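You operate a simulated robot arm through the tools that you are given. There is no shell and no other tool. Be economical: measure what you need, move in short steps, check, and stop when the job is done.

Carry out the task below with a simulated robot arm. There is one attempt and no reset: what you move stays moved.

Task
Take the fine screen pack from the top of the side table and put it on top of the brown carton with the blue tape.

The check looks at the end state, three seconds after you hand in, the way a careful person would. Anything else that was tipped, shoved, dropped, spilled or broken makes it a failure.

Robot
A 6-joint arm with a two-finger parallel gripper, fixed in place. Base frame: the origin is at the foot of the arm, x ahead of it, y to its left, z up; the work surface is at about z = 80. Readings come in cm, degrees, newtons and seconds.
With the tool pointing down near the work surface it reaches from about 24 to 64 cm from the base axis. Its first joint turns from -66.0 to 66.0 degrees. Payload 2.7 kg.
The tool frame sits at the grasp point between the pads (the TCP): z along the fingers, y along the line on which they close. The tips reach 2.3 cm beyond it. Largest opening 9.4 cm; finger width 3.8, thickness 1; the body of the gripper, 5.4 by 9.6 cm, starts 3.9 cm behind the TCP.
Orientation is told as [roll, pitch, yaw] about the base's x, y, z axes, in that order, counted from this pose: with the fingers straight down and closing along the base's y, the tool's x points along the base's -x, its y along +y and its z along -z.

Tools
- The arm moves only by the tool move_arm. Its argument "targets" is a list of rows, each an object of numbers (a shift or turn left out is 0, a gripper value left out holds the last): "x", "y", "z": the shift along the tool's x, y, z in units of 40 mm (1.0 is 40 mm); "rx", "ry", "rz": the turn, a rotation vector about the tool's x, y, z in units of 5 degrees (1.0 is 5 degrees); "jaw": the opening, from 0 (shut) to 1 (fully open). In form: [{"x": .., "y": .., "z": .., "rx": .., "ry": .., "rz": .., "jaw": ..}, ...]. A call has 1 to 12 rows; each row shifts and turns the commanded pose from where the row before left it, along the tool's axes as they then stand. A call with a number of a shift or a turn outside -1 to 1 is refused whole. Rows are played at 5 a second. More than 5 cm and 8.6 degrees between two rows, or a gripper value outside its range, and nothing of the call is played. A pose out of reach is approached as far as the arm can. The call stops where the force on the tool passes 40 N (or 10 N more than at its start, if that is more) or the arm is blocked; 0.2 s more then pass. The fingers move at their own pace (about 4.5 cm/s each) and stop on an object; they squeeze with about 43 N. The grip force told is the motor's: it shows also when the fingers shut on nothing. Time passes only in rows, and 0.2 s behind the last, so rows that do not move let the fingers close. It gives the time, the measured TCP pose, the force on the tool (base axes), the opening and the grip force at its end, in the units of the frame above (readings bear some noise).
- Cameras (640 x 400 px; columns grow to the right, rows downward): "scene" is fixed at [6.97, -42.16, 140.86]; the picture's right is [0.84, -0.54, 0.00], its down [-0.32, -0.51, -0.80] and it looks along [0.43, 0.68, -0.60] (base axes); focal length 322 px, centre (320, 200). "wrist" rides on the gripper at [8.6, 1.6, -7.4] in the tool frame; the picture's right is [-0.18, 0.98, 0.00], its down [-0.58, -0.11, -0.81] and it looks along [-0.79, -0.15, 0.59] (tool axes); focal length 243 px, centre (320, 200). There is no depth. A picture from a camera that has moved, and an enlarged one, comes with that camera's place and axes in the base frame and with its lens. The place of the scene camera against the robot may be out by one fixed shift of up to 1.2 cm in any direction.
- get_image(camera): a new picture of that camera. No time passes.
- enlarge(camera, box): a new picture of the part [left, top, right, bottom] of that camera's present view, enlarged. No time passes.
- sign_off(): hands the job in; it is judged then, once.

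Work in short steps. Places have to be worked out from the pictures, the camera data and where the tool is seen: move nearer, look again, correct. Check each grasp and each placing, and mend what went wrong. You have 90 turns and 36 pictures in all, those below and enlarged ones among them. Open the gripper and draw the arm clear of the work before you hand the job in, unless the task says otherwise; then end with one line.

The tools are called after "Emit:" as name(argument=value, ...) on one line, values as JSON. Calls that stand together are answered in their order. move_arm: Moves the arm, as the interface text tells. Its arguments: {"type":"object","properties":{"targets":{"type":"array","items":{"type":"object","properties":{"x":{"type":"number"},"y":{"type":"number"},"z":{"type":"number"},"rx":{"type":"number"},"ry":{"type":"number"},"rz":{"type":"number"},"jaw":{"type":"number"}}}}},"required":["targets"]} The other tools are called the same way: get_image (camera) takes a picture; enlarge (camera, box) takes an enlarged picture of a part of a camera's view; sign_off () hands the job in.

At the start:

```text
clock: 0.0
tool_pos: [38.06, 7.59, 109.4]
tcp_rot: [-0.1, 0.0, 0.0]
wrist_force: [-0.4, -0.3, 0.1]
finger_gap: 9.4
grasp_force: 0.1
```

scene: 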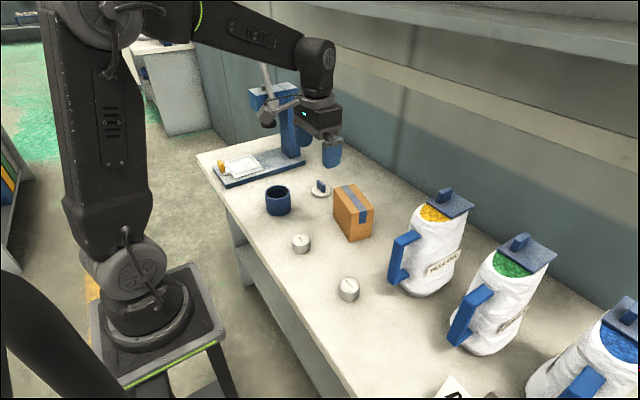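
wrist: 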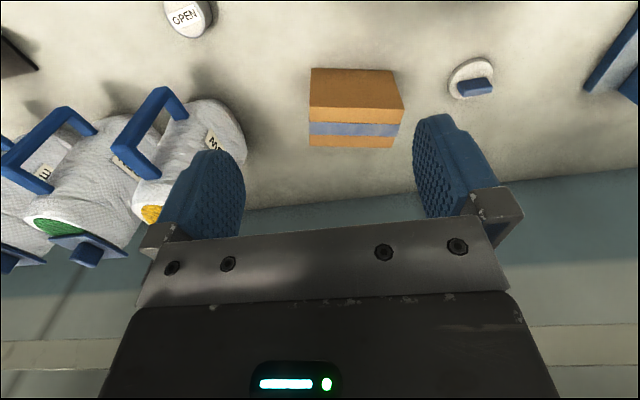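

The scene shows a bench with a brown taped carton, two small cylinders, a blue cup, and a disc with a blue knob. I need to find the fine screen pack, so I'll enlarge.

Emit:
enlarge(camera="scene", box=[200, 130, 400, 310])

Emit:
enlarge(camera="scene", box=[380, 170, 640, 400])

Emit:
enlarge(camera="scene", box=[0, 0, 260, 240])

```text
2.22 times, centred on (300, 220) of scene
camera zoom: at [6.97, -42.16, 140.86], right [0.84, -0.54, 0.0], down [-0.32, -0.51, -0.8], along [0.43, 0.68, -0.6], focal length 715 px, centre (364, 156)
```

zoom: 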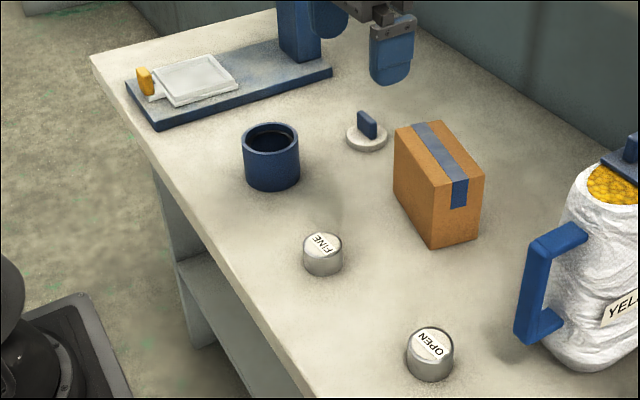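

```text
1.74 times, centred on (510, 285) of scene
camera zoom: at [6.97, -42.16, 140.86], right [0.84, -0.54, 0.0], down [-0.32, -0.51, -0.8], along [0.43, 0.68, -0.6], focal length 560 px, centre (-10, 52)
```

zoom: 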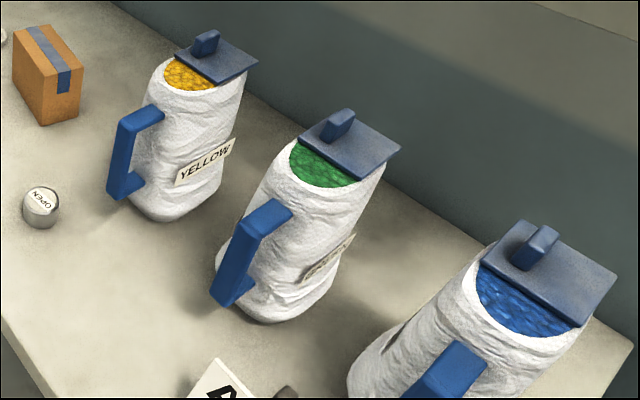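

```text
1.67 times, centred on (130, 120) of scene
camera zoom: at [6.97, -42.16, 140.86], right [0.84, -0.54, 0.0], down [-0.32, -0.51, -0.8], along [0.43, 0.68, -0.6], focal length 536 px, centre (637, 333)
```

zoom: 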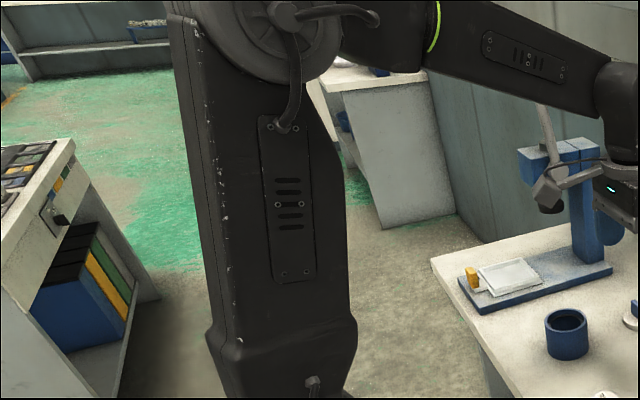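

The "FINE" cylinder stands on the bench at roughly (35, 11), about 4 cm tall and 4.6 cm wide. The carton's top is centred near (52, 12.5) at z≈89. I'll go above the FINE pack at z≈95 and look.

Emit:
move_arm(targets=[{"x": 0.19, "y": 0.22, "z": 0.9, "jaw": 1}, {"x": 0.19, "y": 0.22, "z": 0.9}, {"x": 0.19, "y": 0.22, "z": 0.9}, {"x": 0.19, "y": 0.22, "z": 0.9}, {}])

Emit:
get_image(camera="wrist")

```text
clock: 1.2
tool_pos: [35.23, 11.13, 94.92]
tcp_rot: [0.0, 0.0, 0.0]
wrist_force: [0.6, -1.0, 0.0]
finger_gap: 9.39
grasp_force: 0.1
```

```text
30 pictures are left
camera wrist: at [26.5, 12.78, 102.43], right [0.18, 0.98, 0.0], down [0.58, -0.11, 0.81], along [0.79, -0.15, -0.59], focal length 243 px, centre (320, 200)
```

wrist: 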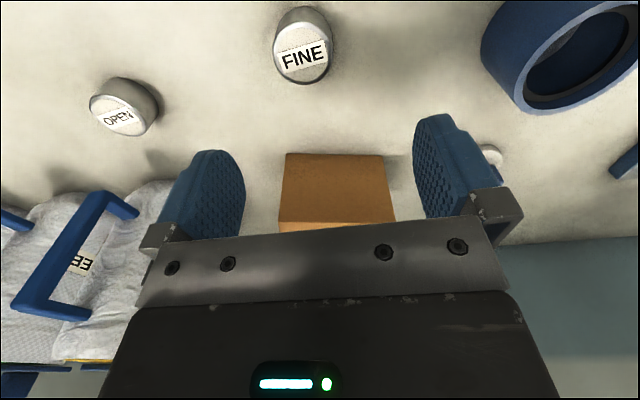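

The wrist picture puts the FINE pack's centre near (34.0, 10.1), so the scene camera is offset by about 1 cm. I'll align and descend to just above its top, then check.

Emit:
move_arm(targets=[{"x": 0.3, "y": -0.25}, {"z": 0.9}, {"z": 0.9}, {}])

Emit:
get_image(camera="wrist")

```text
clock: 2.2
tool_pos: [33.63, 10.46, 87.55]
tcp_rot: [0.0, 0.1, 0.0]
wrist_force: [0.7, -0.2, 0.7]
finger_gap: 9.39
grasp_force: 0.1
```

```text
29 pictures are left
camera wrist: at [25.0, 12.07, 95.06], right [0.18, 0.98, 0.0], down [0.58, -0.11, 0.81], along [0.79, -0.15, -0.59], focal length 243 px, centre (320, 200)
```

wrist: 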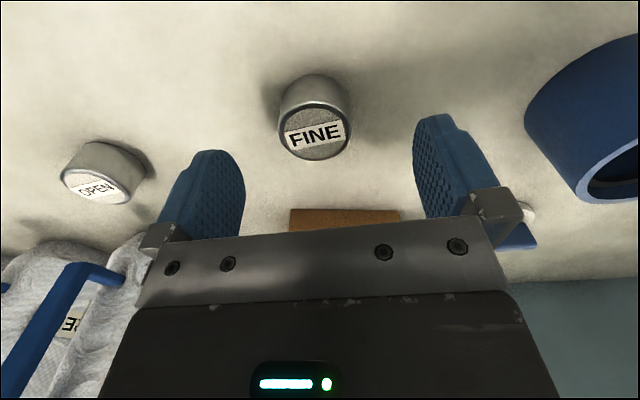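

The top face centre measures about (33.8, 10.1), nearly aligned. I'll nudge and descend to z≈82.7 with the jaws still open.

Emit:
move_arm(targets=[{"x": -0.04, "y": -0.08, "z": 0.5}, {"z": 0.4}, {"z": 0.3}, {}])

Emit:
get_image(camera="wrist")

```text
clock: 3.2
tool_pos: [33.91, 9.84, 82.88]
tcp_rot: [-0.1, 0.0, 0.0]
wrist_force: [-0.1, -0.7, -0.2]
finger_gap: 9.4
grasp_force: 0.3
```

```text
28 pictures are left
camera wrist: at [25.22, 11.47, 90.38], right [0.18, 0.98, 0.0], down [0.58, -0.11, 0.81], along [0.79, -0.15, -0.59], focal length 243 px, centre (320, 200)
```

wrist: 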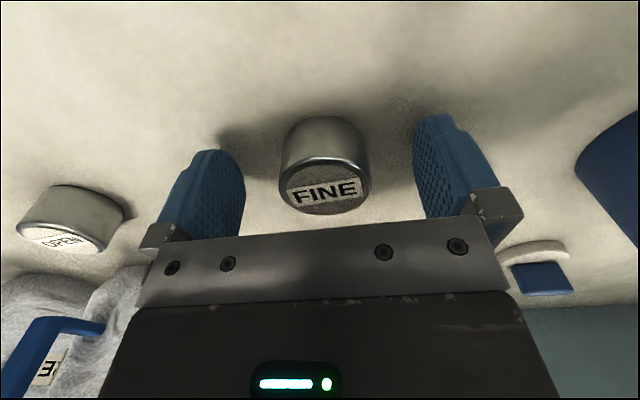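

The pack sits between the pads, about centred. I'll close the gripper.

Emit:
move_arm(targets=[{"jaw": 0.6}, {"jaw": 0.35}, {"jaw": 0.35}, {"jaw": 0.35}, {"jaw": 0.35}, {"jaw": 0.35}])

```text
clock: 4.6
tool_pos: [33.96, 9.84, 82.99]
tcp_rot: [0.1, 0.0, -0.1]
wrist_force: [0.6, 0.3, 1.1]
finger_gap: 4.45
grasp_force: 42.7
```

Gripped at 4.45 cm with 43 N. I'll lift straight up to z≈99 and check the pack and the carton.

Emit:
move_arm(targets=[{"z": -0.5}, {"z": -0.9}, {"z": -0.9}, {"z": -0.9}, {"z": -0.8}, {}])

Emit:
get_image(camera="wrist")

Emit:
enlarge(camera="scene", box=[240, 130, 400, 280])

```text
clock: 6.0
tool_pos: [34.34, 9.69, 99.01]
tcp_rot: [0.0, 0.0, 0.1]
wrist_force: [0.3, 1.2, -0.5]
finger_gap: 4.45
grasp_force: 43.4
```

```text
27 pictures are left
camera wrist: at [25.66, 11.28, 106.54], right [0.18, 0.98, 0.0], down [0.58, -0.11, 0.81], along [0.79, -0.15, -0.59], focal length 243 px, centre (320, 200)
```

wrist: 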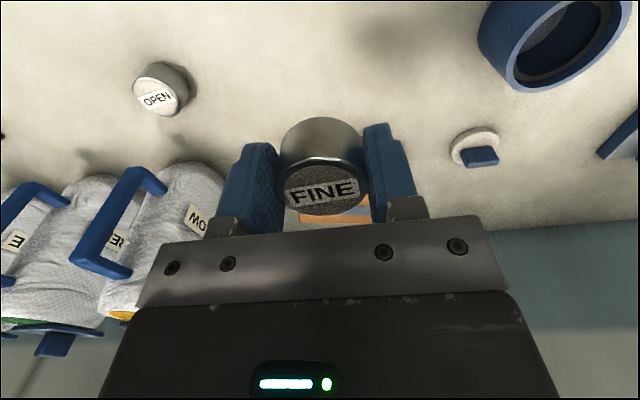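

```text
2.67 times, centred on (320, 205) of scene
camera zoom: at [6.97, -42.16, 140.86], right [0.84, -0.54, 0.0], down [-0.32, -0.51, -0.8], along [0.43, 0.68, -0.6], focal length 858 px, centre (320, 187)
```

zoom: 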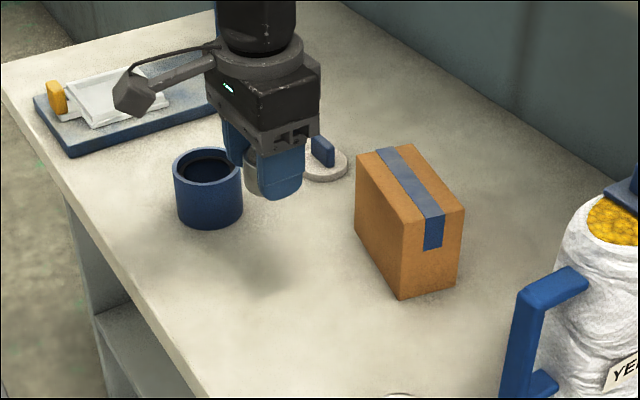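

The pack is held firmly. Two views place the carton's top centre near (51, 10.5) with its top at about z=89; the pack's bottom is now at about z=96, so I'll move across at this height.

Emit:
move_arm(targets=[{"x": -0.5, "y": 0.04}, {"x": -0.83, "y": 0.04}, {"x": -0.83, "y": 0.04}, {"x": -0.83, "y": 0.04}, {"x": -0.7, "y": 0.04}, {"x": -0.46, "y": 0.02}, {}, {}])

Emit:
get_image(camera="wrist")

Emit:
enlarge(camera="scene", box=[280, 120, 420, 250])

```text
clock: 7.8
tool_pos: [50.74, 10.48, 99.05]
tcp_rot: [0.0, 0.0, 0.0]
wrist_force: [-0.4, 0.1, -0.5]
finger_gap: 4.46
grasp_force: 43.3
```

```text
25 pictures are left
camera wrist: at [41.94, 12.31, 106.51], right [0.18, 0.98, 0.0], down [0.58, -0.11, 0.81], along [0.79, -0.15, -0.59], focal length 243 px, centre (320, 200)
```

wrist: 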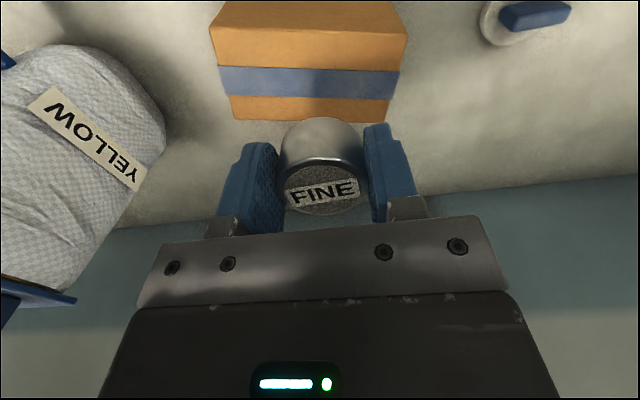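

```text
3.08 times, centred on (350, 185) of scene
camera zoom: at [6.97, -42.16, 140.86], right [0.84, -0.54, 0.0], down [-0.32, -0.51, -0.8], along [0.43, 0.68, -0.6], focal length 990 px, centre (228, 246)
```

zoom: 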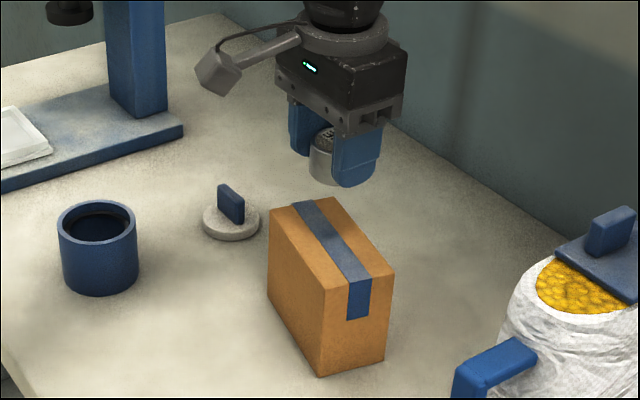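

Fresh corner estimates put the carton's top centre at (51.0, 9.9), about 12 × 6.5 cm. I'll correct and descend to z≈94, leaving a gap of about 2 cm.

Emit:
move_arm(targets=[{"x": -0.06, "y": -0.14}, {"z": 0.5}, {"z": 0.5}, {"z": 0.25}, {}])

Emit:
get_image(camera="wrist")

Emit:
enlarge(camera="scene", box=[290, 130, 410, 250])

```text
clock: 9.0
tool_pos: [50.76, 10.24, 93.98]
tcp_rot: [0.0, 0.0, 0.0]
wrist_force: [-0.2, 0.6, -0.3]
finger_gap: 4.42
grasp_force: 42.4
```

```text
23 pictures are left
camera wrist: at [42.25, 11.86, 101.37], right [0.18, 0.98, 0.0], down [0.58, -0.11, 0.81], along [0.79, -0.15, -0.59], focal length 243 px, centre (320, 200)
```

wrist: 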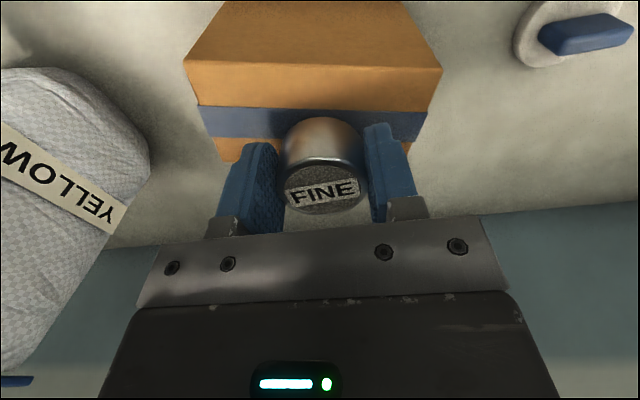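

```text
3.33 times, centred on (350, 190) of scene
camera zoom: at [6.97, -42.16, 140.86], right [0.84, -0.54, 0.0], down [-0.32, -0.51, -0.8], along [0.43, 0.68, -0.6], focal length 1073 px, centre (220, 233)
```

zoom: 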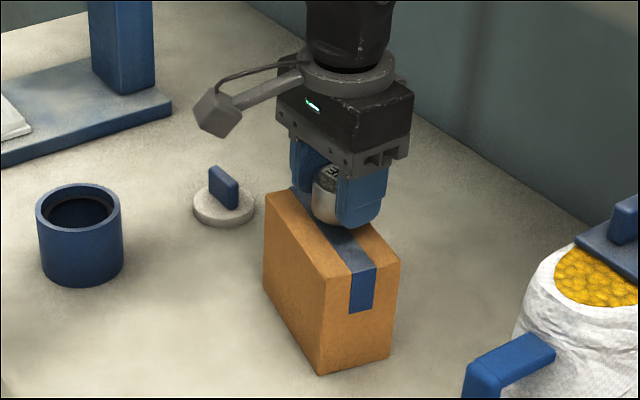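

The pack is over the centre of the carton's top. I'll lower in small steps, watching the force for contact.

Emit:
move_arm(targets=[{"z": 0.1}, {"z": 0.1}, {"z": 0.1}, {}])

Emit:
enlarge(camera="scene", box=[320, 170, 380, 220])

```text
clock: 10.0
tool_pos: [50.93, 10.21, 92.89]
tcp_rot: [0.0, -0.2, 0.1]
wrist_force: [-6.4, -3.8, 18.3]
finger_gap: 4.47
grasp_force: 43.3
```

```text
8.00 times, centred on (350, 195) of scene
camera zoom: at [6.93, -42.17, 140.86], right [0.84, -0.54, 0.0], down [-0.32, -0.51, -0.8], along [0.43, 0.68, -0.6], focal length 2575 px, centre (80, 240)
```

zoom: 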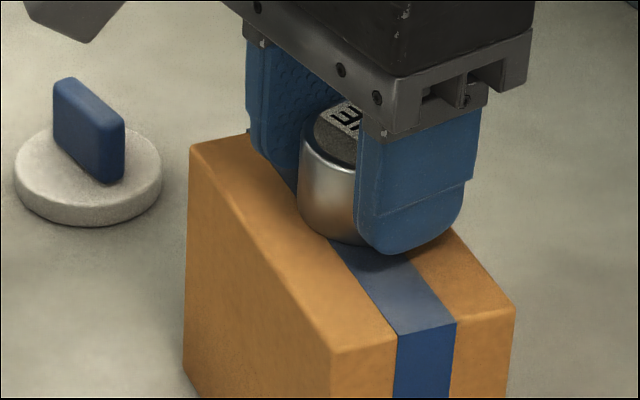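

Contact at z≈92.9 with an 18 N push. I'll relieve it by about 1 mm, then open gently.

Emit:
move_arm(targets=[{"z": -0.03}, {}, {"jaw": 0.55}, {"jaw": 0.65}, {"jaw": 0.75}, {"jaw": 0.75}])

Emit:
get_image(camera="wrist")

```text
clock: 11.4
tool_pos: [50.97, 10.3, 92.81]
tcp_rot: [-0.1, -0.1, 0.0]
wrist_force: [0.6, 0.7, 0.7]
finger_gap: 7.03
grasp_force: 0.0
```

```text
20 pictures are left
camera wrist: at [42.15, 11.84, 100.34], right [0.18, 0.98, 0.0], down [0.58, -0.11, 0.81], along [0.79, -0.15, -0.59], focal length 243 px, centre (320, 200)
```

wrist: 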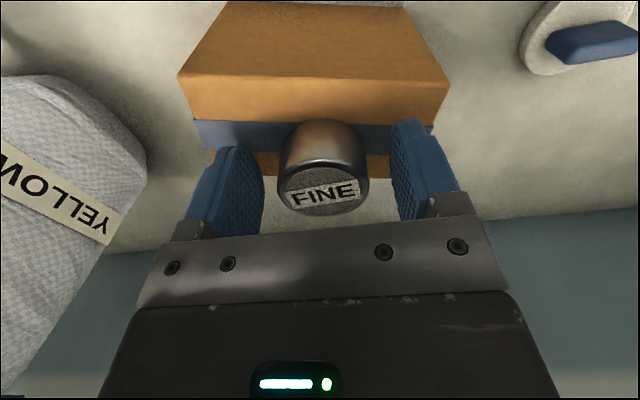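

The pack stands free on the carton with clearance on both sides. I'll draw straight up and then back.

Emit:
move_arm(targets=[{"z": -0.3}, {"z": -0.6}, {"z": -0.9}, {"z": -0.9}, {"z": -0.9}, {"x": 0.9, "jaw": 1}, {"x": 0.9}, {"x": 0.9}, {}, {}])

Emit:
get_image(camera="scene")

Emit:
enlarge(camera="scene", box=[290, 150, 410, 250])

```text
clock: 13.6
tool_pos: [40.2, 10.16, 107.13]
tcp_rot: [-0.1, 0.0, 0.1]
wrist_force: [0.2, -0.1, 0.5]
finger_gap: 9.4
grasp_force: 0.1
```

```text
19 pictures are left
```

scene: 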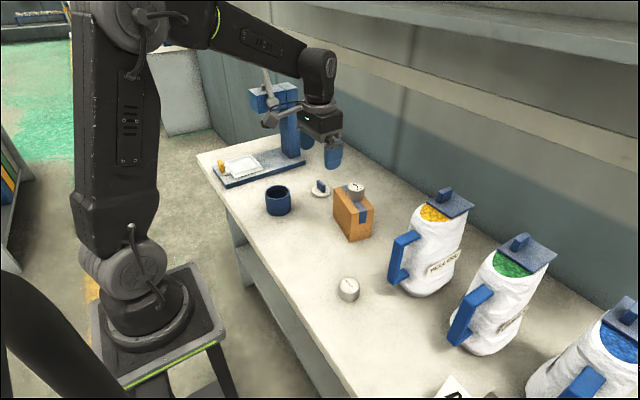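

```text
4.00 times, centred on (350, 200) of scene
camera zoom: at [6.97, -42.16, 140.86], right [0.84, -0.54, 0.0], down [-0.32, -0.51, -0.8], along [0.43, 0.68, -0.6], focal length 1288 px, centre (200, 200)
```

zoom: 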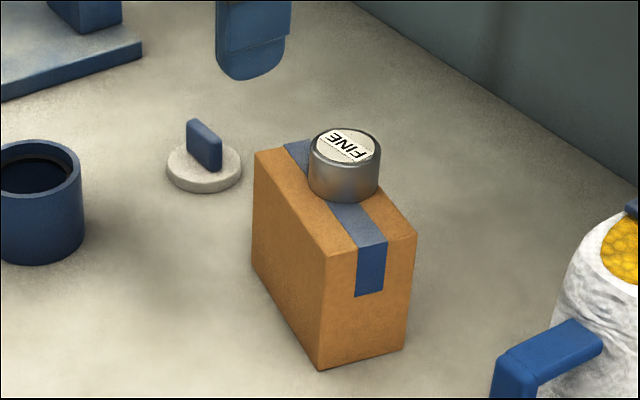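

The FINE pack stands upright on the centre of the carton, the carton hasn't moved, nothing else was disturbed, and the arm is clear. I'll hand in.

Emit:
sign_off()

```text
The job is handed in.
```

The fine screen pack is standing upright on top of the brown carton with the blue tape, nothing else was disturbed, and the gripper is open and clear of the work.
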